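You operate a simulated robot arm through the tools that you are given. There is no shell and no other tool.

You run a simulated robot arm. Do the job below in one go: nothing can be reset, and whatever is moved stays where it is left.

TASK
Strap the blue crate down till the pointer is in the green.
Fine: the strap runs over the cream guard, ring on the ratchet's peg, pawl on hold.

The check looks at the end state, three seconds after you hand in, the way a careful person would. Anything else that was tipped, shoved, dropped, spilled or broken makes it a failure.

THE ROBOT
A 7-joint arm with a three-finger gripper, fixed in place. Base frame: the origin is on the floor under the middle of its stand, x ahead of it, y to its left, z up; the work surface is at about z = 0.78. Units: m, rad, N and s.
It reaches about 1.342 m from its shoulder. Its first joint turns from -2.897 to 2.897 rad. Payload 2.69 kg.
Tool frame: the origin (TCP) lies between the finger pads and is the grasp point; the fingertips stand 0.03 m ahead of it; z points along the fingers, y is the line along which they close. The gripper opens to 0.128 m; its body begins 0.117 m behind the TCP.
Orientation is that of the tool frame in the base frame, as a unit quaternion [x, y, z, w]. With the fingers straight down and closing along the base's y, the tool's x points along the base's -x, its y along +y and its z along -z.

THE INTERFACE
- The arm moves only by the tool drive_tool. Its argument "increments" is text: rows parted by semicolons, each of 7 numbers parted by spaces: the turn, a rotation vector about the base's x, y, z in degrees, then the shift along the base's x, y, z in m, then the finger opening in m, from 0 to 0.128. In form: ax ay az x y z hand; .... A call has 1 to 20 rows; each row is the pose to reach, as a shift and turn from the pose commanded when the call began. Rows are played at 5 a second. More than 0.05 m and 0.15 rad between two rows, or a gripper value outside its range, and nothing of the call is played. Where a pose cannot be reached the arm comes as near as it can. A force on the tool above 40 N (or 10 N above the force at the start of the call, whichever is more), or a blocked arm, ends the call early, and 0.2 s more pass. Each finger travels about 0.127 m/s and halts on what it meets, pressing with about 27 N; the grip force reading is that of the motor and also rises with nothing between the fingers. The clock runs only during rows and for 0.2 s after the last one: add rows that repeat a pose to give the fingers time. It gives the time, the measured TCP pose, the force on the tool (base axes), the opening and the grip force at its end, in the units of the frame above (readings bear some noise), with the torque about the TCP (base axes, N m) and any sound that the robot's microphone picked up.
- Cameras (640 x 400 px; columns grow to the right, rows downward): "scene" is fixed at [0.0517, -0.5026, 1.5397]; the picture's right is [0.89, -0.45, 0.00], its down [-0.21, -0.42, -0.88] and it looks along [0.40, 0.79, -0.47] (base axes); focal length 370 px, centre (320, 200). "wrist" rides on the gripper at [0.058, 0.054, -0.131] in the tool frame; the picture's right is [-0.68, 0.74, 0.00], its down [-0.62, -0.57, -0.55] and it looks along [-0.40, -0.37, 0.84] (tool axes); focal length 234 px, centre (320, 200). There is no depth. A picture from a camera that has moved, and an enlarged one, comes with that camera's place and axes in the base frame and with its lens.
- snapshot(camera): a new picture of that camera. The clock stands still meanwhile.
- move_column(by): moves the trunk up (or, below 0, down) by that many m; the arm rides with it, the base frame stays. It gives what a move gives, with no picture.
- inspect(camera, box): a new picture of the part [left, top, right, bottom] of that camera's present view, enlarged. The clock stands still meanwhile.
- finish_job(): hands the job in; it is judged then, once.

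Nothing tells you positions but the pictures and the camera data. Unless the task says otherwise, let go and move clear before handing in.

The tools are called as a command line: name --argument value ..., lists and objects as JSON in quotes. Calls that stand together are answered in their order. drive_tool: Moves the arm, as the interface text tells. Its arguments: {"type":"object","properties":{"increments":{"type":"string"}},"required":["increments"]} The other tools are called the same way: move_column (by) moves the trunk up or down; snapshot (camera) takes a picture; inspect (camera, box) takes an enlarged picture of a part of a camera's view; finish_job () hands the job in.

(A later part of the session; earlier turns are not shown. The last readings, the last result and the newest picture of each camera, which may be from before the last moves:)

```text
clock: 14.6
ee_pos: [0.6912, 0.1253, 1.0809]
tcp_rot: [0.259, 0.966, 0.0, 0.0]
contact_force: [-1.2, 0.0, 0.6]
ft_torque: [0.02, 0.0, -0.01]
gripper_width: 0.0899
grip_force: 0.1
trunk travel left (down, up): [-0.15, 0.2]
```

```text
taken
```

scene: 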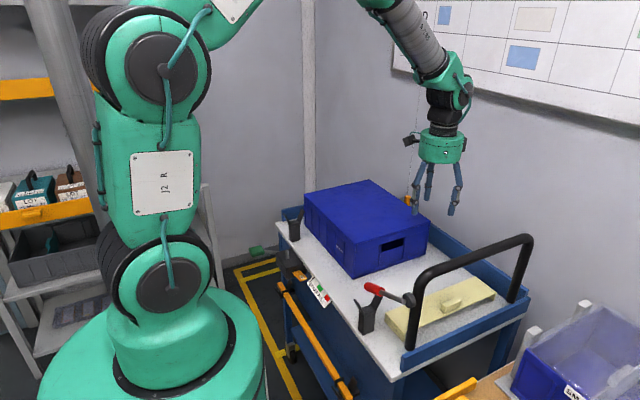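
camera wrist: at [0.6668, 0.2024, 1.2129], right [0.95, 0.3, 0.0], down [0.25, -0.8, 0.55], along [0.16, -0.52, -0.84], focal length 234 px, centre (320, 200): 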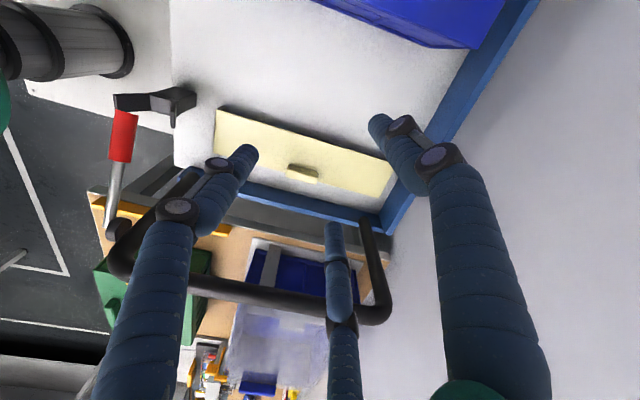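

The gripper is now yawed above the guard. I'll close the fingers briefly in the air to see where the tips meet in the wrist picture, as a calibration of the camera to the TCP.

drive_tool --increments "0 0 0 0 0 0 0.0; 0 0 0 0 0 0 0.0; 0 0 0 0 0 0 0.0"

inspect --camera "wrist" --box '[240, 100, 400, 200]'

inspect --camera "scene" --box '[390, 120, 490, 220]'

```text
clock: 15.4
ee_pos: [0.6904, 0.1281, 1.0828]
tcp_rot: [0.259, 0.966, 0.0, 0.001]
contact_force: [0.6, -0.2, 0.2]
ft_torque: [-0.03, -0.01, 0.02]
gripper_width: 0.0021
grip_force: 26.6
trunk travel left (down, up): [-0.15, 0.2]
```

```text
4.00 times, centred on (320, 150) of wrist
camera zoom: at [0.6669, 0.2028, 1.213], right [0.95, 0.3, 0.0], down [0.25, -0.8, 0.55], along [0.16, -0.52, -0.84], focal length 937 px, centre (320, 400)
```

zoom: 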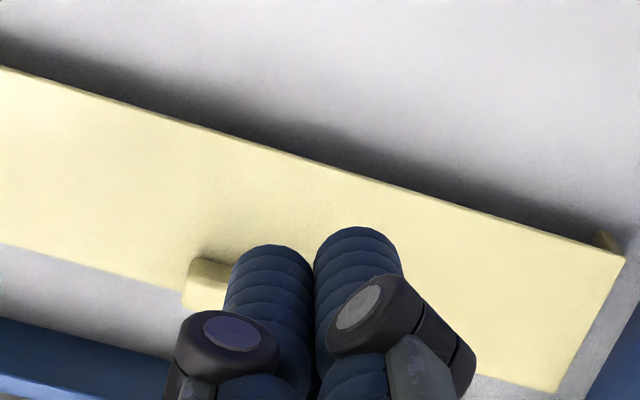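

```text
4.00 times, centred on (440, 170) of scene
camera zoom: at [0.0517, -0.5026, 1.5397], right [0.89, -0.45, 0.0], down [-0.21, -0.42, -0.88], along [0.4, 0.79, -0.47], focal length 1479 px, centre (-160, 320)
```

zoom: 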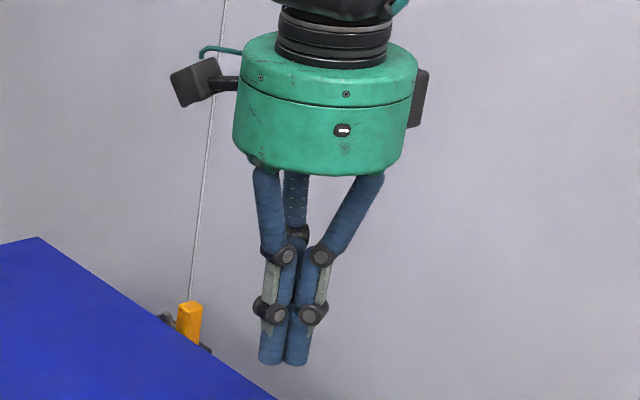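

Calibration looks good: tips meet where expected, finger diameter about 16 mm. I'll open to 0.064, tilt 6° so the gripper body leans away from the push handle, and come down next to the knob on its +y side for a close look.

drive_tool --increments "-3 0 0 -0.005 -0.02 -0.03 0.064; -6 0 0 -0.01 -0.04 -0.06 0.064; -6 0 0 -0.015 -0.05 -0.10 0.064; -6 0 0 -0.015 -0.06 -0.14 0.064; -6 0 0 -0.015 -0.065 -0.16 0.064; -6 0 0 -0.015 -0.065 -0.16 0.064"

snapshot --camera "wrist"

inspect --camera "scene" --box '[380, 170, 540, 330]'

```text
clock: 16.8
ee_pos: [0.6766, 0.0632, 0.92]
tcp_rot: [0.259, 0.964, -0.05, 0.014]
contact_force: [0.8, 0.6, 0.7]
ft_torque: [0.0, 0.03, -0.02]
gripper_width: 0.0639
grip_force: 0.1
trunk travel left (down, up): [-0.15, 0.2]
```

```text
taken
camera wrist: at [0.6527, 0.152, 1.0412], right [0.95, 0.3, -0.03], down [0.25, -0.74, 0.63], along [0.16, -0.61, -0.78], focal length 234 px, centre (320, 200)
```

wrist: 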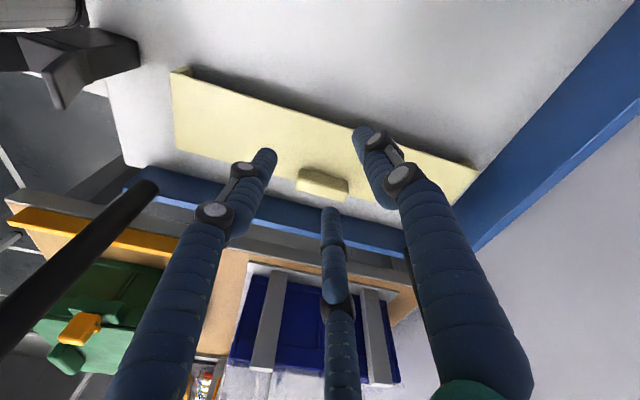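

```text
2.50 times, centred on (460, 250) of scene
camera zoom: at [0.0517, -0.5026, 1.5397], right [0.89, -0.45, 0.0], down [-0.21, -0.42, -0.88], along [0.4, 0.79, -0.47], focal length 925 px, centre (-30, 75)
```

zoom: 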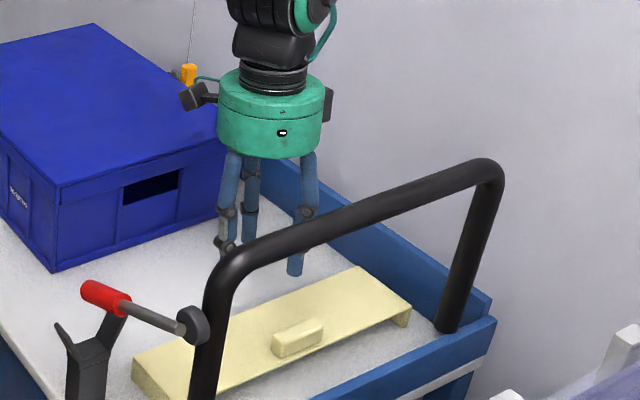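

The knob is between the fingers ahead and the tilt looks fine relative to the bar. I'll zoom on the knob for a precise position.

inspect --camera "wrist" --box '[282, 157, 362, 207]'

inspect --camera "wrist" --box '[150, 50, 250, 112]'

inspect --camera "wrist" --box '[430, 140, 510, 190]'

```text
8.00 times, centred on (322, 182) of wrist
camera zoom: at [0.6527, 0.152, 1.0412], right [0.95, 0.3, -0.03], down [0.25, -0.74, 0.63], along [0.16, -0.61, -0.78], focal length 1873 px, centre (304, 344)
```

zoom: 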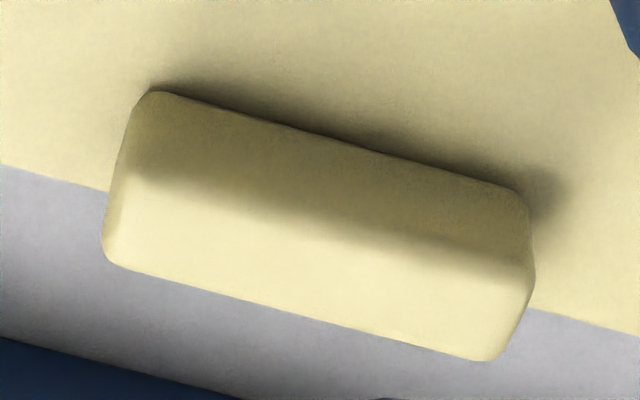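

```text
6.40 times, centred on (200, 81) of wrist
camera zoom: at [0.6527, 0.152, 1.0412], right [0.95, 0.3, -0.03], down [0.25, -0.74, 0.63], along [0.16, -0.61, -0.78], focal length 1499 px, centre (1088, 962)
```

zoom: 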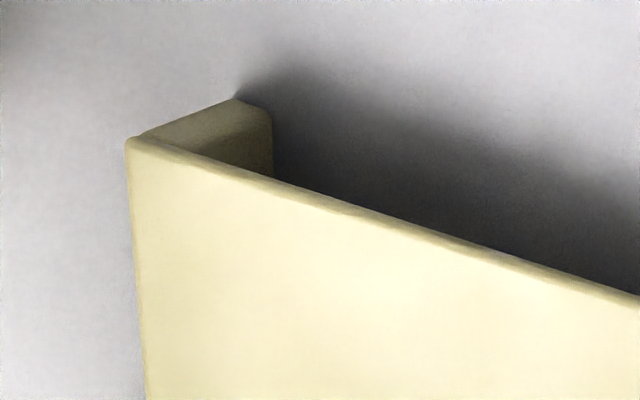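

```text
8.00 times, centred on (470, 165) of wrist
camera zoom: at [0.6527, 0.152, 1.0412], right [0.95, 0.3, -0.03], down [0.25, -0.74, 0.63], along [0.16, -0.61, -0.78], focal length 1873 px, centre (-880, 480)
```

zoom: 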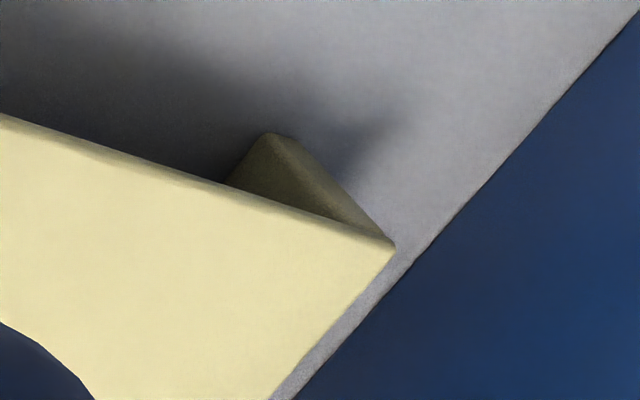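

The knob centre is at about (0.694, 0.005) and the guard spans x 0.532–0.854, y -0.007–0.072. I'll slide over the knob under the bar level and lower onto it, stopping a little high to check.

drive_tool --increments "0 0 0 0.001 -0.03 -0.01 0.064; 0 0 0 0.002 -0.057 -0.02 0.064; 0 0 0 0.002 -0.057 -0.04 0.064; 0 0 0 0.002 -0.057 -0.055 0.064; 0 0 0 0.002 -0.057 -0.062 0.064; 0 0 0 0.002 -0.057 -0.062 0.064"

snapshot --camera "wrist"

inspect --camera "scene" --box '[400, 190, 520, 320]'

```text
clock: 18.2
ee_pos: [0.6786, 0.006, 0.8595]
tcp_rot: [0.259, 0.965, -0.05, 0.014]
contact_force: [-0.2, 0.3, 0.0]
ft_torque: [0.01, -0.01, -0.02]
gripper_width: 0.0639
grip_force: 0.1
trunk travel left (down, up): [-0.15, 0.2]
```

```text
taken
camera wrist: at [0.6542, 0.0946, 0.9816], right [0.95, 0.3, -0.03], down [0.25, -0.74, 0.63], along [0.16, -0.61, -0.78], focal length 234 px, centre (320, 200)
```

wrist: 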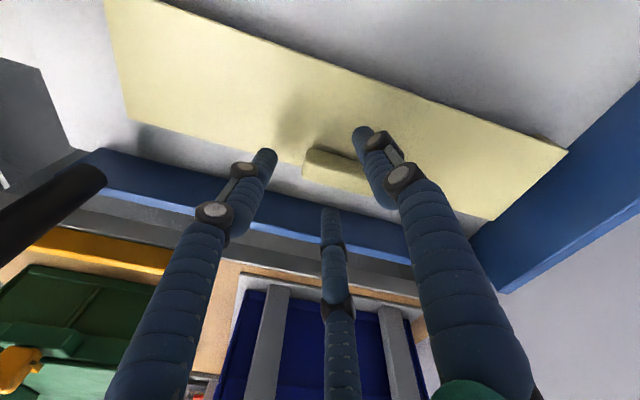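

```text
3.08 times, centred on (460, 255) of scene
camera zoom: at [0.0517, -0.5026, 1.5397], right [0.89, -0.45, 0.0], down [-0.21, -0.42, -0.88], along [0.4, 0.79, -0.47], focal length 1138 px, centre (-111, 31)
```

zoom: 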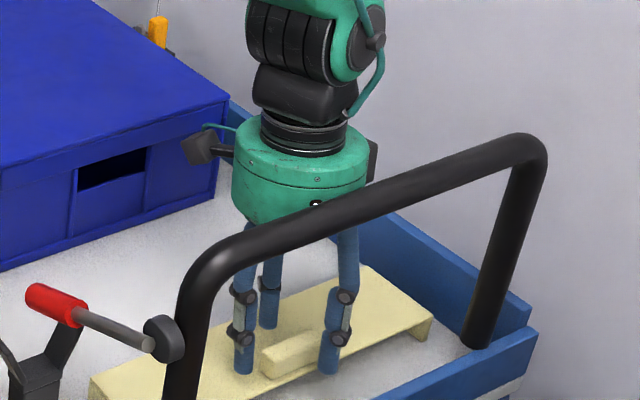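

The three fingers straddle the knob as planned with clear space to the bar. I'll lower the last centimetre and check the force.

drive_tool --increments "0 0 0 0 0 -0.004 0.064; 0 0 0 0 0 -0.007 0.064; 0 0 0 0 0 -0.009 0.064; 0 0 0 0 0 -0.009 0.064"

snapshot --camera "wrist"

inspect --camera "scene" --box '[420, 260, 500, 320]'

```text
clock: 19.2
ee_pos: [0.6808, 0.0053, 0.8503]
tcp_rot: [0.258, 0.965, -0.05, 0.013]
contact_force: [0.4, -0.2, 0.5]
ft_torque: [0.02, -0.01, -0.01]
gripper_width: 0.0641
grip_force: 0.1
trunk travel left (down, up): [-0.15, 0.2]
```

```text
taken
camera wrist: at [0.6547, 0.0945, 0.9725], right [0.95, 0.3, -0.03], down [0.25, -0.74, 0.63], along [0.16, -0.61, -0.78], focal length 234 px, centre (320, 200)
```

wrist: 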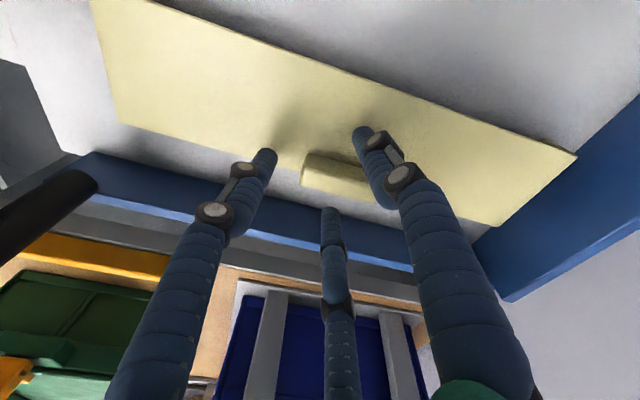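

```text
6.67 times, centred on (460, 290) of scene
camera zoom: at [0.0517, -0.5026, 1.5397], right [0.89, -0.45, 0.0], down [-0.21, -0.42, -0.88], along [0.4, 0.79, -0.47], focal length 2466 px, centre (-613, -400)
```

zoom: 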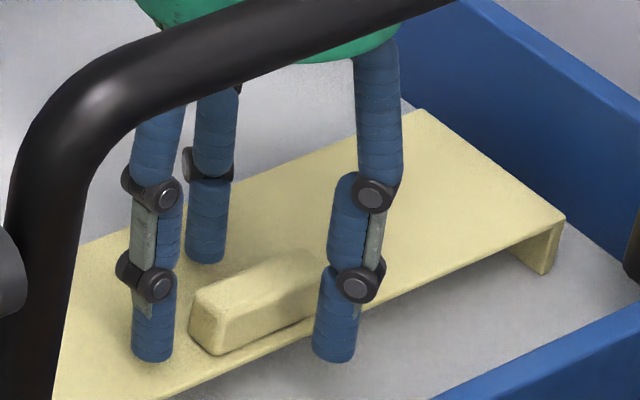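

The tips are about 5 mm above the plate and well around the knob. I'll drop 3 mm more and close.

drive_tool --increments "0 0 0 0 0 -0.003 0.064; 0 0 0 0 0 -0.003 0.05; 0 0 0 0 0 -0.003 0.035; 0 0 0 0 0 -0.003 0.02; 0 0 0 0 0 -0.003 0.0; 0 0 0 0 0 -0.003 0.0; 0 0 0 0 0 -0.003 0.0; 0 0 0 0 0 -0.003 0.0"

snapshot --camera "wrist"

inspect --camera "scene" --box '[400, 250, 520, 340]'

```text
clock: 21.0
ee_pos: [0.6786, 0.0041, 0.8477]
tcp_rot: [0.258, 0.965, -0.051, 0.013]
contact_force: [-0.8, 0.8, 3.6]
ft_torque: [0.3, 0.12, 0.03]
gripper_width: 0.0237
grip_force: 27.1
trunk travel left (down, up): [-0.15, 0.2]
```

```text
taken
camera wrist: at [0.6542, 0.0937, 0.97], right [0.95, 0.3, -0.03], down [0.25, -0.74, 0.63], along [0.16, -0.61, -0.78], focal length 234 px, centre (320, 200)
```

wrist: 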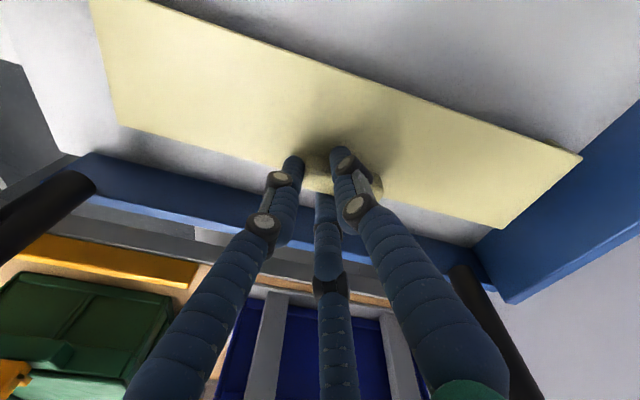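

```text
4.44 times, centred on (460, 295) of scene
camera zoom: at [0.0517, -0.5026, 1.5397], right [0.89, -0.45, 0.0], down [-0.21, -0.42, -0.88], along [0.4, 0.79, -0.47], focal length 1644 px, centre (-302, -222)
```

zoom: 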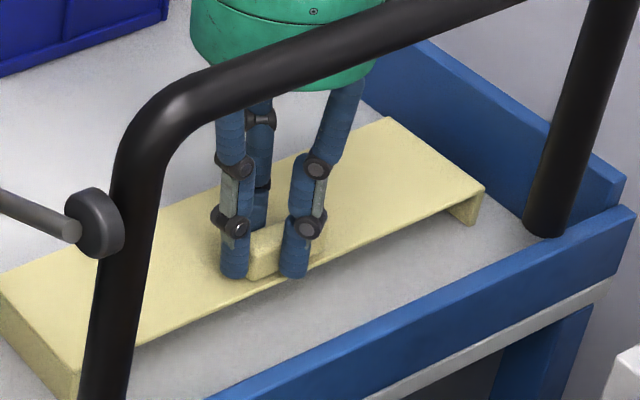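

The knob is gripped (opening 0.024, 27 N). I'll lift a little and check the guard stays level.

drive_tool --increments "0 0 0 0 0 0.008 0.0; 0 0 0 0 0 0.016 0.0; 0 0 0 0 0 0.025 0.0; 0 0 0 0 0 0.025 0.0; 0 0 0 0 0 0.025 0.0"

snapshot --camera "wrist"

inspect --camera "scene" --box '[380, 240, 540, 360]'

```text
clock: 22.2
ee_pos: [0.6795, 0.0044, 0.872]
tcp_rot: [0.259, 0.964, -0.05, 0.013]
contact_force: [-0.3, -0.1, -1.0]
ft_torque: [0.02, 0.0, 0.01]
gripper_width: 0.022
grip_force: 26.9
trunk travel left (down, up): [-0.15, 0.2]
```

```text
taken
camera wrist: at [0.6547, 0.0931, 0.995], right [0.95, 0.3, -0.03], down [0.25, -0.74, 0.63], along [0.16, -0.61, -0.78], focal length 234 px, centre (320, 200)
```

wrist: 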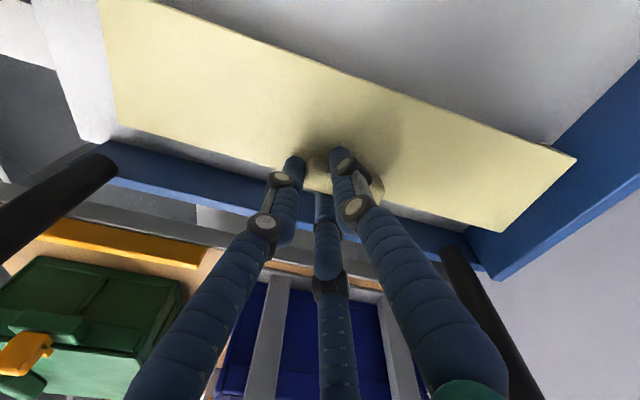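

```text
3.33 times, centred on (460, 300) of scene
camera zoom: at [0.0517, -0.5026, 1.5397], right [0.89, -0.45, 0.0], down [-0.21, -0.42, -0.88], along [0.4, 0.79, -0.47], focal length 1233 px, centre (-147, -133)
```

zoom: 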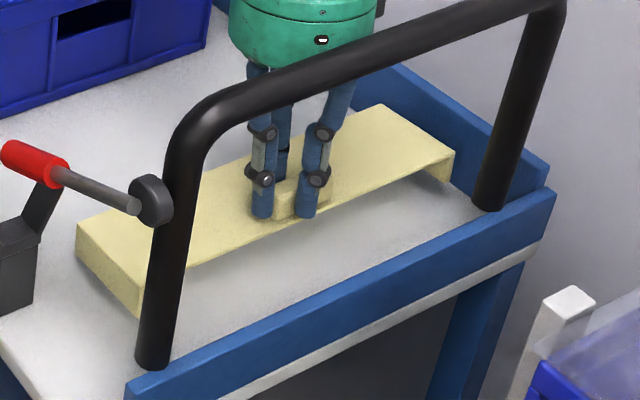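

The guard hangs level in the grip. I'll move it away from the handle bar, raise it above the crate and carry it over to y≈0.45.

drive_tool --increments "0 0 0 0 0.02 0.005 0; 0 0 0 0 0.05 0.02 0; 0 0 0 0 0.08 0.05 0; 0 0 0 0 0.10 0.09 0; 0 0 0 0 0.115 0.13 0; 0 0 0 -0.002 0.15 0.132 0; 0 0 0 -0.004 0.185 0.132 0; 0 0 0 -0.006 0.22 0.132 0; 0 0 0 -0.008 0.255 0.132 0; 0 0 0 -0.010 0.29 0.132 0; 0 0 0 -0.012 0.325 0.132 0; 0 0 0 -0.013 0.36 0.132 0; 0 0 0 -0.013 0.39 0.132 0; 0 0 0 -0.013 0.41 0.132 0; 0 0 0 -0.013 0.417 0.132 0; 0 0 0 -0.013 0.417 0.132 0"

snapshot --camera "wrist"

snapshot --camera "scene"

inspect --camera "scene" --box '[280, 130, 440, 250]'

```text
clock: 25.6
ee_pos: [0.6659, 0.4242, 1.0041]
tcp_rot: [0.258, 0.965, -0.051, 0.014]
contact_force: [0.4, 0.3, -1.2]
ft_torque: [0.0, -0.01, 0.01]
gripper_width: 0.0221
grip_force: 27.4
trunk travel left (down, up): [-0.15, 0.2]
```

```text
taken
camera wrist: at [0.642, 0.512, 1.1265], right [0.95, 0.3, -0.03], down [0.25, -0.74, 0.63], along [0.16, -0.61, -0.78], focal length 234 px, centre (320, 200)
```

wrist: 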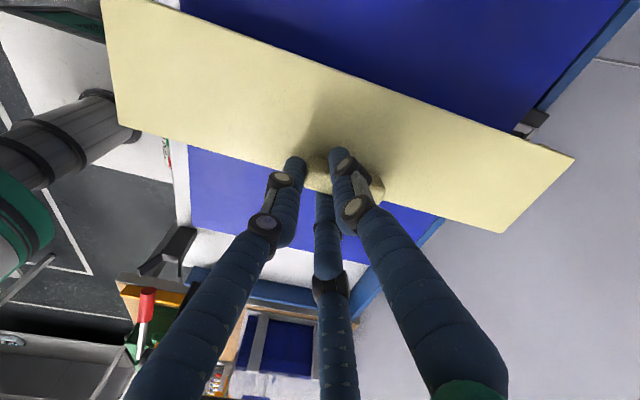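

```text
taken
```

scene: 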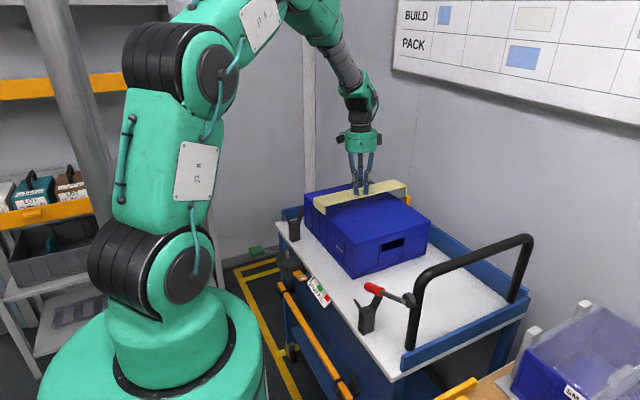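

```text
3.33 times, centred on (360, 190) of scene
camera zoom: at [0.0517, -0.5026, 1.5397], right [0.89, -0.45, 0.0], down [-0.21, -0.42, -0.88], along [0.4, 0.79, -0.47], focal length 1233 px, centre (187, 233)
```

zoom: 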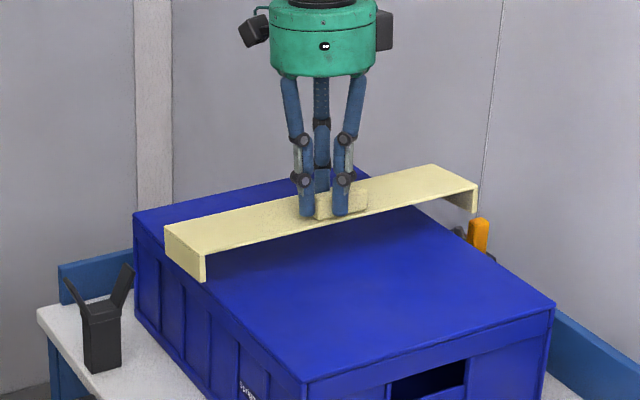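

The guard is over the crate, with about 1 cm margin at both flanges. I'll lower it 4 cm and check.

drive_tool --increments "0 0 0 0 0 -0.012 0; 0 0 0 0 0 -0.024 0; 0 0 0 0 0 -0.034 0; 0 0 0 0 0 -0.04 0; 0 0 0 0 0 -0.044 0; 0 0 0 0 0 -0.044 0"

snapshot --camera "wrist"

inspect --camera "scene" --box '[290, 150, 430, 255]'

```text
clock: 27.0
ee_pos: [0.6672, 0.4243, 0.9623]
tcp_rot: [0.258, 0.965, -0.051, 0.014]
contact_force: [1.1, -0.2, 4.5]
ft_torque: [0.31, 0.41, -0.09]
gripper_width: 0.0216
grip_force: 26.4
trunk travel left (down, up): [-0.15, 0.2]
```

```text
taken
camera wrist: at [0.6421, 0.512, 1.0833], right [0.95, 0.3, -0.03], down [0.25, -0.74, 0.63], along [0.16, -0.61, -0.78], focal length 234 px, centre (320, 200)
```

wrist: 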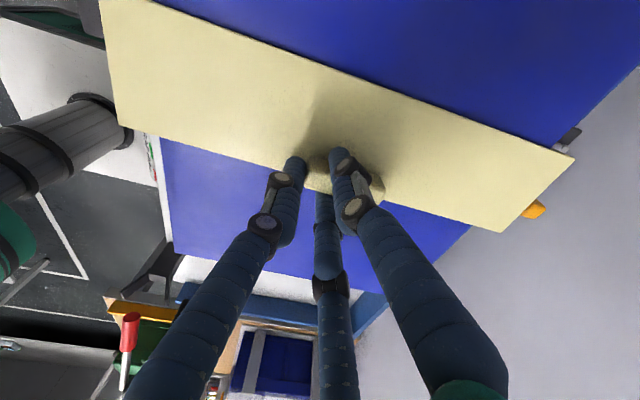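

```text
3.81 times, centred on (360, 202) of scene
camera zoom: at [0.0517, -0.5026, 1.5397], right [0.89, -0.45, 0.0], down [-0.21, -0.42, -0.88], along [0.4, 0.79, -0.47], focal length 1409 px, centre (168, 190)
```

zoom: 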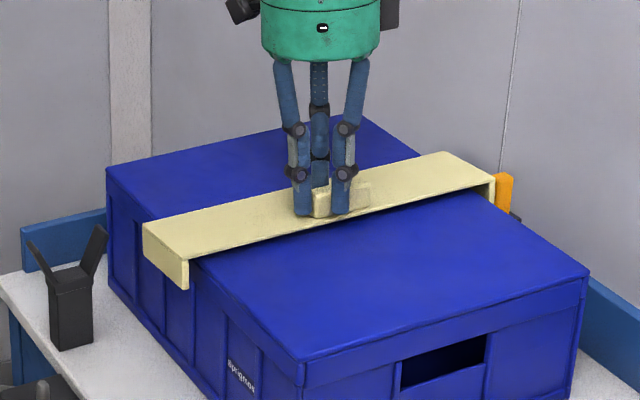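

There is light contact (4.5 N) at this height, so the guard has likely reached the crate top. I'll check both ends closely.

inspect --camera "scene" --box '[310, 195, 360, 230]'

inspect --camera "scene" --box '[380, 180, 440, 220]'

inspect --camera "wrist" --box '[480, 110, 600, 240]'

inspect --camera "wrist" --box '[90, 80, 250, 200]'

```text
11.43 times, centred on (335, 212) of scene
camera zoom: at [0.0517, -0.5026, 1.5397], right [0.89, -0.45, 0.0], down [-0.21, -0.42, -0.88], along [0.4, 0.79, -0.47], focal length 4227 px, centre (149, 57)
```

zoom: 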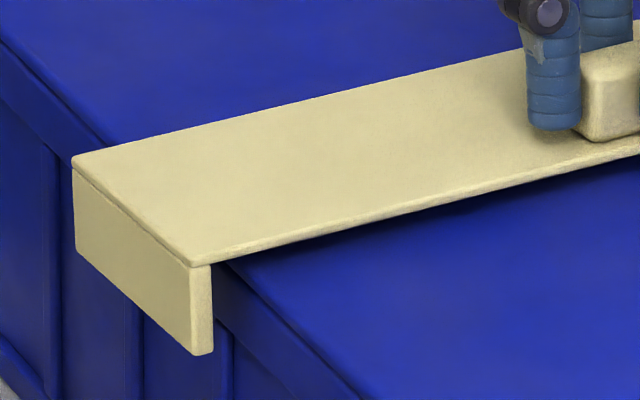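

```text
10.00 times, centred on (410, 200) of scene
camera zoom: at [0.0517, -0.5026, 1.5397], right [0.89, -0.45, 0.0], down [-0.21, -0.42, -0.88], along [0.4, 0.79, -0.47], focal length 3698 px, centre (-580, 200)
```

zoom: 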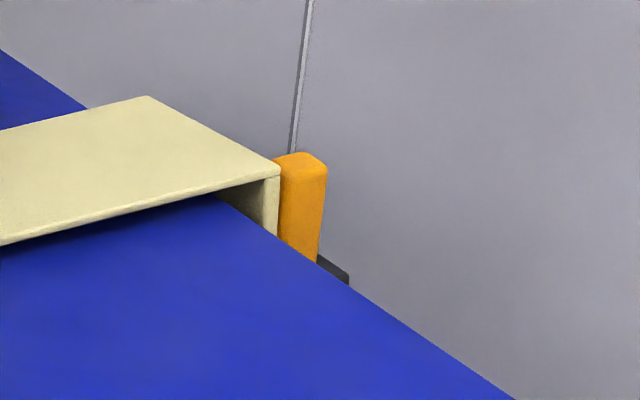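

```text
3.08 times, centred on (540, 175) of wrist
camera zoom: at [0.6421, 0.512, 1.0833], right [0.95, 0.3, -0.03], down [0.25, -0.74, 0.63], along [0.16, -0.61, -0.78], focal length 720 px, centre (-357, 277)
```

zoom: 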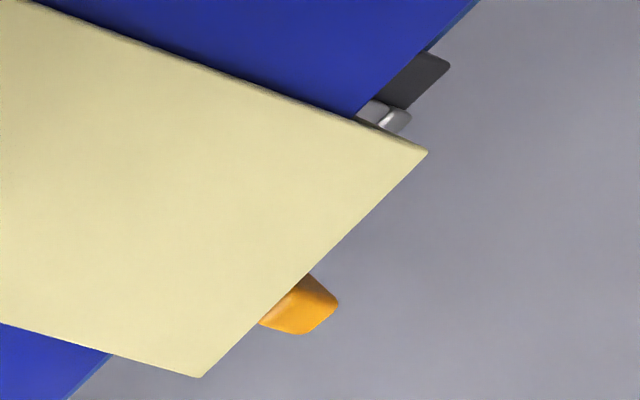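

```text
3.33 times, centred on (170, 140) of wrist
camera zoom: at [0.6421, 0.512, 1.0833], right [0.95, 0.3, -0.03], down [0.25, -0.74, 0.63], along [0.16, -0.61, -0.78], focal length 781 px, centre (820, 400)
```

zoom: 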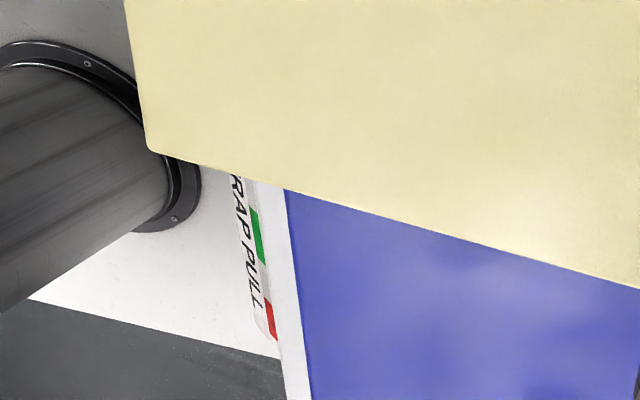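

The contact point is near the guard's (-x, +y) corner, so it is only slightly tilted. I'll press down a couple of millimetres more to seat it and watch the force.

drive_tool --increments "0 0 0 0 0 -0.001 0; 0 0 0 0 0 -0.002 0; 0 0 0 0 0 -0.003 0; 0 0 0 0 0 -0.003 0"

inspect --camera "scene" --box '[310, 180, 420, 240]'

```text
clock: 28.0
ee_pos: [0.6662, 0.4218, 0.96]
tcp_rot: [0.259, 0.964, -0.05, 0.013]
contact_force: [2.2, -1.1, 8.8]
ft_torque: [0.59, -0.3, -0.01]
gripper_width: 0.0223
grip_force: 27.3
trunk travel left (down, up): [-0.15, 0.2]
```

```text
5.82 times, centred on (365, 210) of scene
camera zoom: at [0.0517, -0.5026, 1.5397], right [0.89, -0.45, 0.0], down [-0.21, -0.42, -0.88], along [0.4, 0.79, -0.47], focal length 2152 px, centre (58, 142)
```

zoom: 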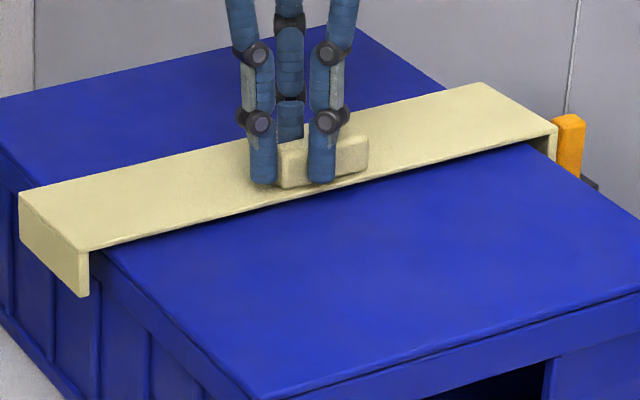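

The guard's +y edge is down along its length with the knob side a hair high. I'll rotate it about 2° flat while following down.

drive_tool --increments "0.7 0 0 0 0 -0.0008 0; 1.4 0 0 0 0 -0.0016 0; 2 0 0 0 0 -0.0024 0; 2 0 0 0 0 -0.0024 0"

inspect --camera "scene" --box '[310, 180, 420, 240]'

```text
clock: 29.0
ee_pos: [0.6668, 0.4217, 0.956]
tcp_rot: [0.259, 0.965, -0.035, 0.009]
contact_force: [-2.1, -2.2, 10.1]
ft_torque: [0.55, -0.02, -0.02]
gripper_width: 0.0225
grip_force: 27.0
trunk travel left (down, up): [-0.15, 0.2]
```

```text
5.82 times, centred on (365, 210) of scene
camera zoom: at [0.0517, -0.5026, 1.5397], right [0.89, -0.45, 0.0], down [-0.21, -0.42, -0.88], along [0.4, 0.79, -0.47], focal length 2152 px, centre (58, 142)
```

zoom: 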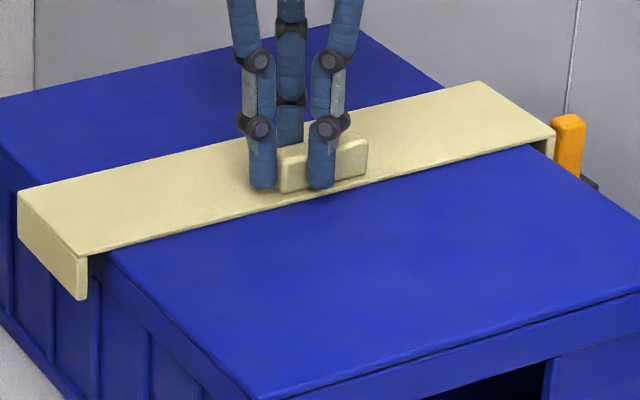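

The guard looks flat on the crate now. I'll release gently and back up.

drive_tool --increments "0 0 0 0 0 0 0.03; 0 0 0 0 0 0 0.045; 0 0 0 0 0 0 0.064; 0 0 0 0 0 0 0.064"

inspect --camera "scene" --box '[310, 180, 420, 240]'

```text
clock: 30.0
ee_pos: [0.6665, 0.4229, 0.9557]
tcp_rot: [0.259, 0.965, -0.034, 0.009]
contact_force: [0.2, 0.1, -0.6]
ft_torque: [0.02, 0.0, 0.01]
gripper_width: 0.0638
grip_force: 0.1
trunk travel left (down, up): [-0.15, 0.2]
```

```text
5.82 times, centred on (365, 210) of scene
camera zoom: at [0.0517, -0.5026, 1.5397], right [0.89, -0.45, 0.0], down [-0.21, -0.42, -0.88], along [0.4, 0.79, -0.47], focal length 2152 px, centre (58, 142)
```

zoom: 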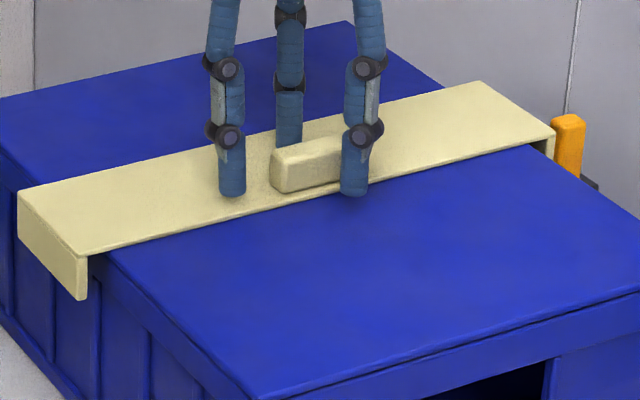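

The guard is resting on the crate. I'll rise straight up, return the tool to vertical, then yaw another -30° for the ring grasp and look at the post.

drive_tool --increments "0 0 0 0 0 0.02 0.064; 0 0 0 0 0 0.05 0.064; 1 0 0 0 0 0.08 0.064; 2 0 0 0 0 0.11 0.064; 4 0 0 0 0 0.13 0.064; 4 0 0 0 0 0.13 0.064"

drive_tool --increments "0 0 -5 0.03 0.01 0.0 0.064; 0 0 -10 0.06 0.02 0.01 0.064; 0 0 -15 0.09 0.03 0.02 0.064; 0 0 -20 0.12 0.04 0.03 0.064; 0 0 -25 0.15 0.05 0.03 0.064; 0 0 -30 0.18 0.06 0.03 0.064; 0 0 -30 0.2 0.06 0.03 0.064; 0 0 -30 0.2 0.06 0.03 0.064"

snapshot --camera "wrist"

snapshot --camera "scene"

```text
clock: 31.4
ee_pos: [0.664, 0.4217, 1.0857]
tcp_rot: [0.258, 0.966, 0.0, 0.0]
contact_force: [0.2, -1.0, 1.1]
ft_torque: [0.0, -0.02, 0.0]
gripper_width: 0.0638
grip_force: 0.1
trunk travel left (down, up): [-0.15, 0.2]
```

```text
clock: 33.2
ee_pos: [0.8677, 0.4815, 1.115]
tcp_rot: [0.501, 0.865, 0.0, 0.0]
contact_force: [0.4, 0.4, -0.2]
ft_torque: [-0.01, 0.03, 0.0]
gripper_width: 0.064
grip_force: 0.1
trunk travel left (down, up): [-0.15, 0.2]
```

```text
taken
camera wrist: at [0.8843, 0.5592, 1.2459], right [0.98, -0.22, 0.0], down [-0.18, -0.82, 0.55], along [-0.12, -0.54, -0.84], focal length 234 px, centre (320, 200)
```

wrist: 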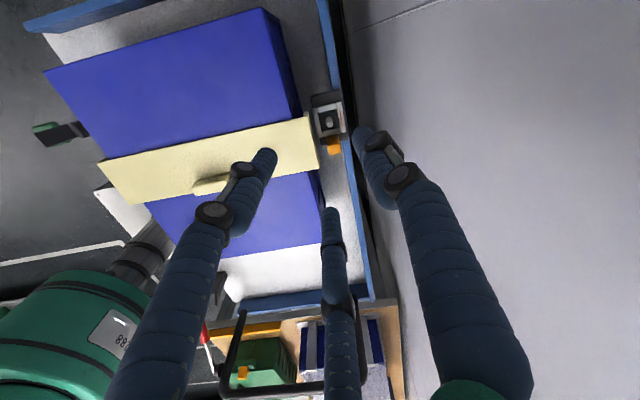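

```text
taken
```

scene: 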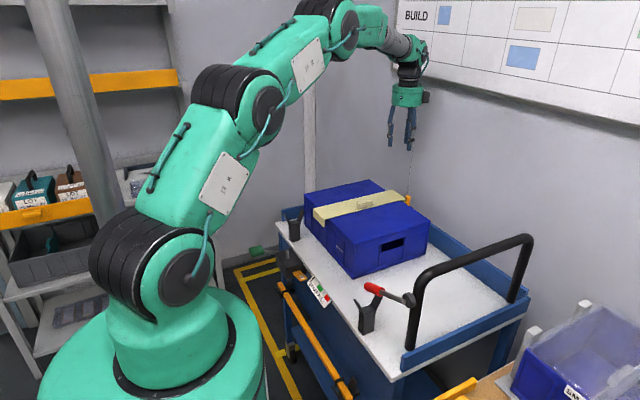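

The guard sits across the crate at the right place. I'll zoom on the ring and post from here.

inspect --camera "wrist" --box '[285, 70, 385, 160]'

inspect --camera "wrist" --box '[90, 90, 350, 240]'

```text
4.44 times, centred on (335, 115) of wrist
camera zoom: at [0.8843, 0.5592, 1.2459], right [0.98, -0.22, 0.0], down [-0.18, -0.82, 0.55], along [-0.12, -0.54, -0.84], focal length 1041 px, centre (253, 578)
```

zoom: 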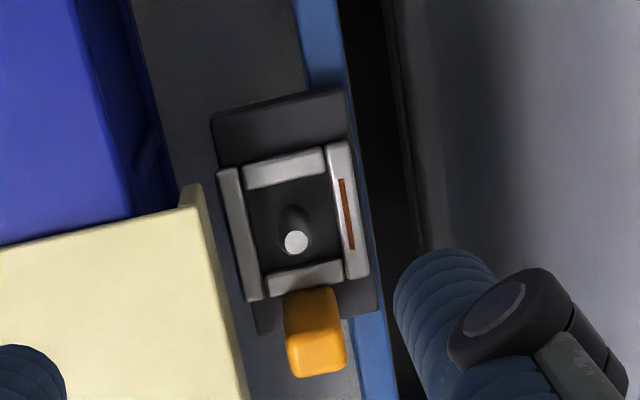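

```text
2.46 times, centred on (220, 165) of wrist
camera zoom: at [0.8843, 0.5592, 1.2459], right [0.98, -0.22, 0.0], down [-0.18, -0.82, 0.55], along [-0.12, -0.54, -0.84], focal length 576 px, centre (566, 286)
```

zoom: 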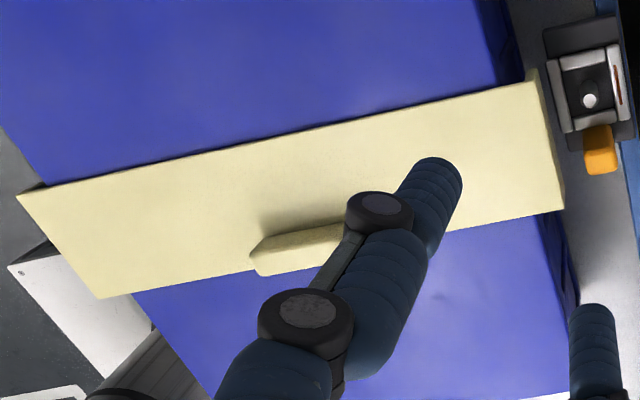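

The post (about 16 mm wide) is at about (0.878, 0.428), top z≈0.905, with ~24 mm to the guard flange. I'll narrow the fingers to 0.032 and come to just above the post.

drive_tool --increments "0 0 0 0.005 -0.015 -0.03 0.032; 0 0 0 0.01 -0.035 -0.06 0.032; 0 0 0 0.0145 -0.0545 -0.10 0.032; 0 0 0 0.0145 -0.0545 -0.135 0.032; 0 0 0 0.0145 -0.0545 -0.15 0.032; 0 0 0 0.0145 -0.0545 -0.15 0.032"

snapshot --camera "wrist"

inspect --camera "wrist" --box '[260, 100, 380, 200]'

inspect --camera "scene" --box '[370, 130, 450, 220]'

```text
clock: 34.6
ee_pos: [0.8808, 0.4271, 0.9682]
tcp_rot: [0.501, 0.866, -0.001, 0.0]
contact_force: [0.3, 0.5, -0.8]
ft_torque: [-0.03, 0.01, 0.01]
gripper_width: 0.032
grip_force: 0.1
trunk travel left (down, up): [-0.15, 0.2]
```

```text
taken
camera wrist: at [0.8967, 0.5049, 1.0979], right [0.98, -0.22, 0.0], down [-0.18, -0.82, 0.55], along [-0.12, -0.54, -0.84], focal length 234 px, centre (320, 200)
```

wrist: 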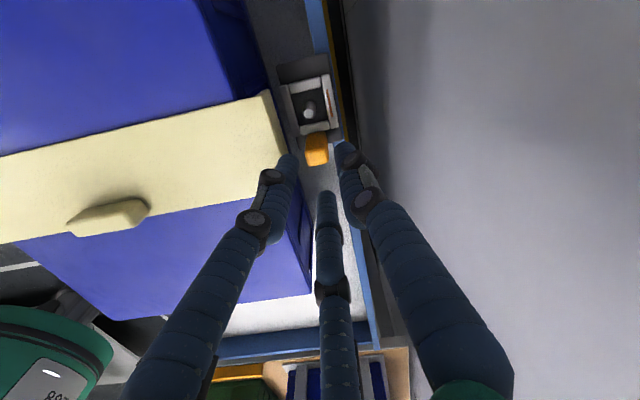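

```text
4.00 times, centred on (320, 150) of wrist
camera zoom: at [0.8967, 0.5049, 1.0979], right [0.98, -0.22, 0.0], down [-0.18, -0.82, 0.55], along [-0.12, -0.54, -0.84], focal length 937 px, centre (320, 400)
```

zoom: 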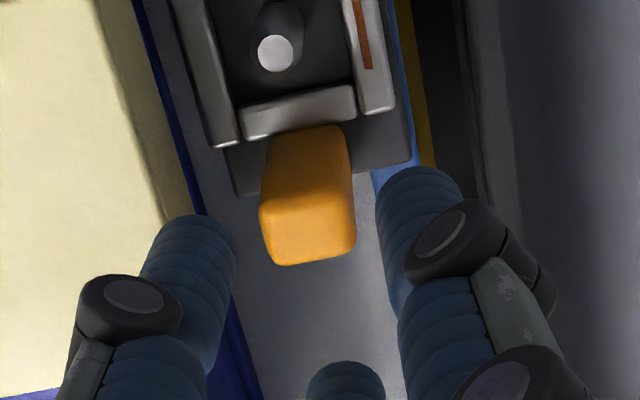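

```text
4.44 times, centred on (410, 175) of scene
camera zoom: at [0.0517, -0.5026, 1.5397], right [0.89, -0.45, 0.0], down [-0.21, -0.42, -0.88], along [0.4, 0.79, -0.47], focal length 1644 px, centre (-80, 311)
```

zoom: 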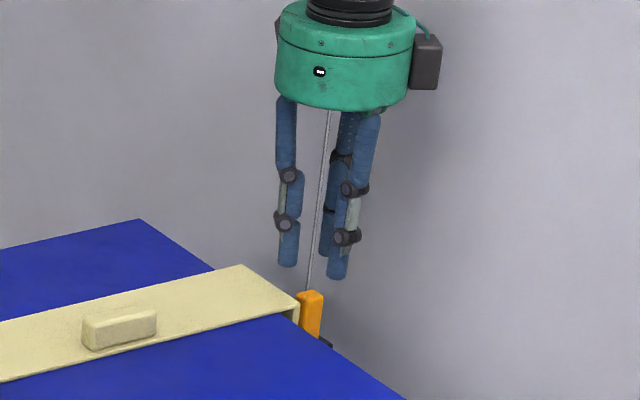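

The post is centred between the fingers as intended. I'll descend about 6 cm around it in small steps.

drive_tool --increments "0 0 0 0 0 -0.015 0.032; 0 0 0 0 0 -0.03 0.032; 0 0 0 0 0 -0.045 0.032; 0 0 0 0 0 -0.055 0.032; 0 0 0 0 0 -0.061 0.032; 0 0 0 0 0 -0.061 0.032"

inspect --camera "wrist" --box '[260, 80, 380, 200]'

inspect --camera "scene" --box '[370, 150, 450, 220]'

```text
clock: 36.0
ee_pos: [0.8798, 0.4286, 0.9051]
tcp_rot: [0.5, 0.866, -0.001, 0.0]
contact_force: [0.5, -0.2, 0.3]
ft_torque: [0.01, -0.01, 0.01]
gripper_width: 0.0319
grip_force: 0.1
trunk travel left (down, up): [-0.15, 0.2]
```

```text
3.33 times, centred on (320, 140) of wrist
camera zoom: at [0.8974, 0.5051, 1.0351], right [0.98, -0.22, 0.0], down [-0.18, -0.82, 0.55], along [-0.12, -0.54, -0.84], focal length 781 px, centre (320, 400)
```

zoom: 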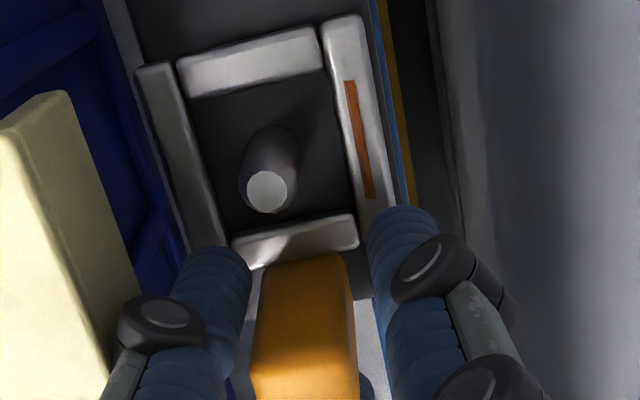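

```text
5.71 times, centred on (410, 185) of scene
camera zoom: at [0.0517, -0.5026, 1.5397], right [0.89, -0.45, 0.0], down [-0.21, -0.42, -0.88], along [0.4, 0.79, -0.47], focal length 2113 px, centre (-194, 286)
```

zoom: 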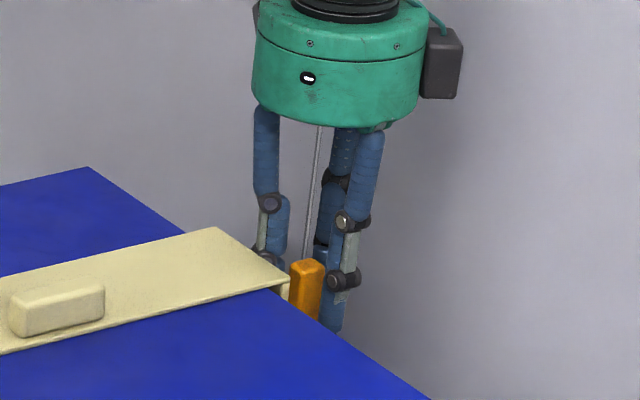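

No contact, and the post is between all three fingers above the ring. I'll close on it.

drive_tool --increments "0 0 0 0 0 0 0.024; 0 0 0 0 0 0 0.016; 0 0 0 0 0 0 0.0; 0 0 0 0 0 0 0.0; 0 0 0 0 0 0 0.0"

inspect --camera "wrist" --box '[260, 80, 380, 200]'

```text
clock: 37.2
ee_pos: [0.8804, 0.4278, 0.9038]
tcp_rot: [0.5, 0.866, 0.0, 0.0]
contact_force: [0.5, -0.1, -0.5]
ft_torque: [-0.02, -0.02, 0.0]
gripper_width: 0.0207
grip_force: 27.3
trunk travel left (down, up): [-0.15, 0.2]
```

```text
3.33 times, centred on (320, 140) of wrist
camera zoom: at [0.8973, 0.505, 1.0352], right [0.98, -0.22, 0.0], down [-0.18, -0.82, 0.55], along [-0.12, -0.54, -0.84], focal length 781 px, centre (320, 400)
```

zoom: 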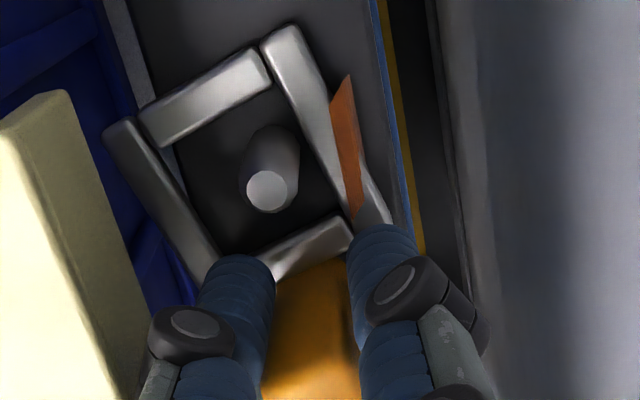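

The post is gripped; the ring yawed a little in the process but is still free around its peg. I'll lift it straight up off the peg in steps.

drive_tool --increments "0 0 0 0 0 0.01 0; 0 0 0 0 0 0.02 0; 0 0 0 0 0 0.035 0; 0 0 0 0 0 0.05 0; 0 0 0 0 0 0.05 0"

snapshot --camera "wrist"

inspect --camera "wrist" --box '[260, 80, 380, 200]'

inspect --camera "scene" --box '[370, 150, 450, 220]'

```text
clock: 38.4
ee_pos: [0.8804, 0.4277, 0.9542]
tcp_rot: [0.5, 0.866, 0.0, 0.0]
contact_force: [0.0, -0.8, -0.9]
ft_torque: [-0.03, -0.06, -0.01]
gripper_width: 0.0208
grip_force: 26.4
trunk travel left (down, up): [-0.15, 0.2]
```

```text
taken
camera wrist: at [0.8968, 0.5053, 1.0846], right [0.98, -0.22, 0.0], down [-0.18, -0.82, 0.55], along [-0.12, -0.54, -0.84], focal length 234 px, centre (320, 200)
```

wrist: 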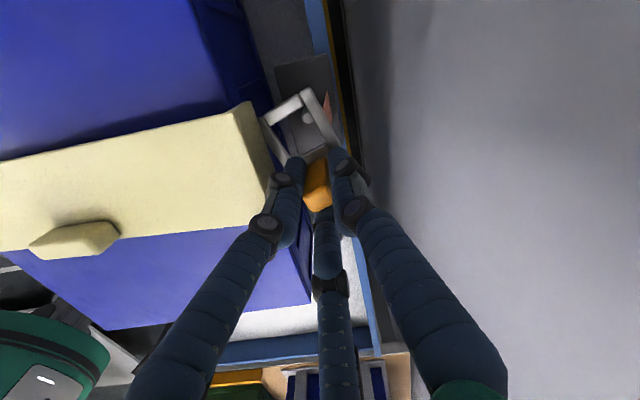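

```text
3.33 times, centred on (320, 140) of wrist
camera zoom: at [0.8968, 0.5053, 1.0846], right [0.98, -0.22, 0.0], down [-0.18, -0.82, 0.55], along [-0.12, -0.54, -0.84], focal length 781 px, centre (320, 400)
```

zoom: 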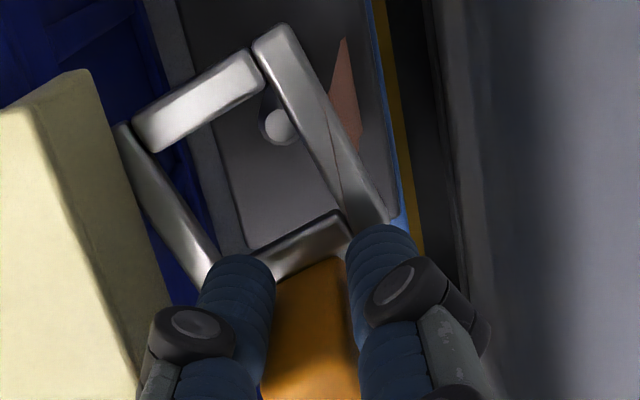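

```text
5.71 times, centred on (410, 185) of scene
camera zoom: at [0.0517, -0.5026, 1.5397], right [0.89, -0.45, 0.0], down [-0.21, -0.42, -0.88], along [0.4, 0.79, -0.47], focal length 2113 px, centre (-194, 286)
```

zoom: 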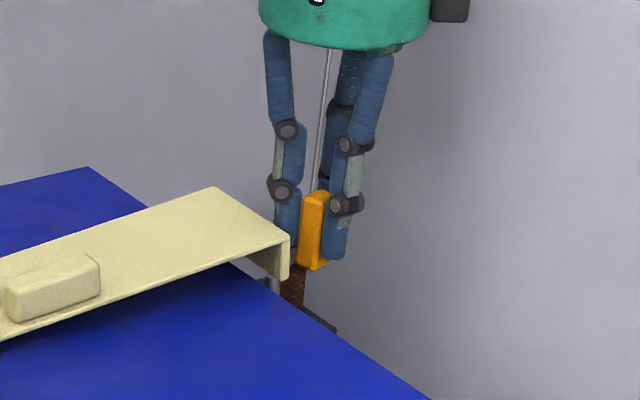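

The guard's +x end has been lifted: the yawed ring's corner is under the flange. I'll lower back down along the same path straight away.

drive_tool --increments "0 0 0 0 0 -0.01 0; 0 0 0 0 0 -0.02 0; 0 0 0 0 0 -0.03 0; 0 0 0 0 0 -0.04 0; 0 0 0 0 0 -0.05 0; 0 0 0 0 0 -0.05 0"

inspect --camera "wrist" --box '[240, 70, 380, 200]'

inspect --camera "scene" --box '[300, 150, 440, 240]'

```text
clock: 39.8
ee_pos: [0.8813, 0.4292, 0.9048]
tcp_rot: [0.5, 0.866, 0.0, 0.0]
contact_force: [0.2, -0.7, 2.9]
ft_torque: [-0.05, 0.0, -0.02]
gripper_width: 0.0204
grip_force: 27.2
trunk travel left (down, up): [-0.15, 0.2]
```

```text
3.08 times, centred on (310, 135) of wrist
camera zoom: at [0.8972, 0.5051, 1.0351], right [0.98, -0.22, 0.0], down [-0.18, -0.82, 0.55], along [-0.12, -0.54, -0.84], focal length 720 px, centre (351, 400)
```

zoom: 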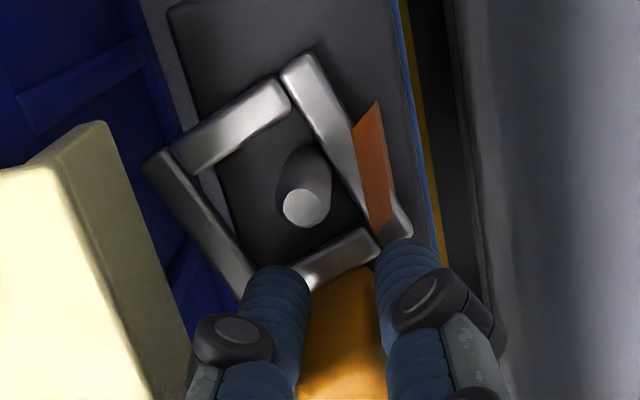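

```text
4.44 times, centred on (370, 195) of scene
camera zoom: at [0.0517, -0.5026, 1.5397], right [0.89, -0.45, 0.0], down [-0.21, -0.42, -0.88], along [0.4, 0.79, -0.47], focal length 1644 px, centre (98, 222)
```

zoom: 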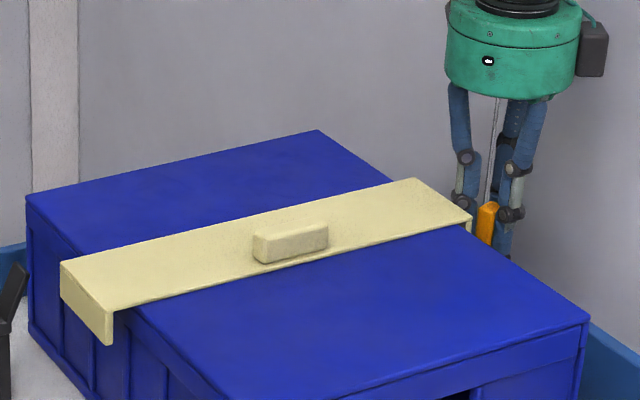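

The guard settled back flat on the crate. Now I'll raise 1 cm (still below the flange), rotate the ring about -20° back to square and shift 4 mm away from the flange before lifting.

drive_tool --increments "0 0 0 0 0 0.005 0; 0 0 0 0 0 0.009 0; 0 0 -5 0.001 0 0.009 0; 0 0 -10 0.002 0 0.009 0; 0 0 -15 0.003 0 0.009 0; 0 0 -20 0.004 0 0.009 0; 0 0 -20 0.004 0 0.009 0"

inspect --camera "wrist" --box '[240, 70, 380, 200]'

inspect --camera "scene" --box '[300, 150, 440, 240]'

```text
clock: 41.4
ee_pos: [0.8853, 0.4272, 0.9129]
tcp_rot: [0.643, 0.766, 0.001, 0.0]
contact_force: [0.5, -0.1, 0.2]
ft_torque: [-0.03, -0.01, -0.01]
gripper_width: 0.0203
grip_force: 26.5
trunk travel left (down, up): [-0.15, 0.2]
```

```text
3.08 times, centred on (310, 135) of wrist
camera zoom: at [0.9273, 0.4946, 1.0432], right [0.84, -0.54, 0.0], down [-0.45, -0.7, 0.55], along [-0.3, -0.46, -0.84], focal length 720 px, centre (351, 400)
```

zoom: 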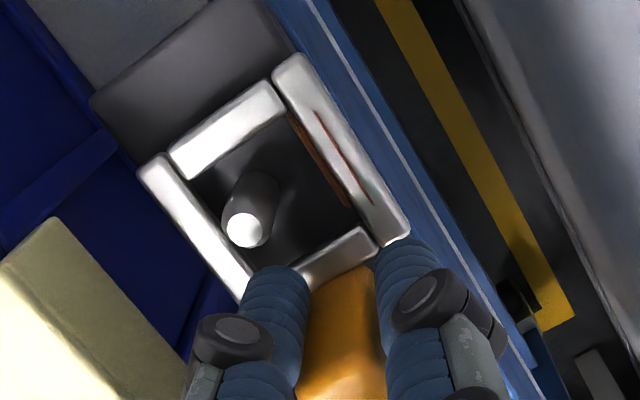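

```text
4.44 times, centred on (370, 195) of scene
camera zoom: at [0.0517, -0.5026, 1.5397], right [0.89, -0.45, 0.0], down [-0.21, -0.42, -0.88], along [0.4, 0.79, -0.47], focal length 1644 px, centre (98, 222)
```

zoom: 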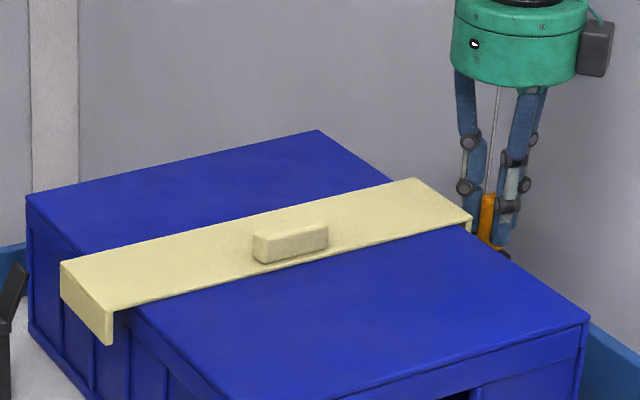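

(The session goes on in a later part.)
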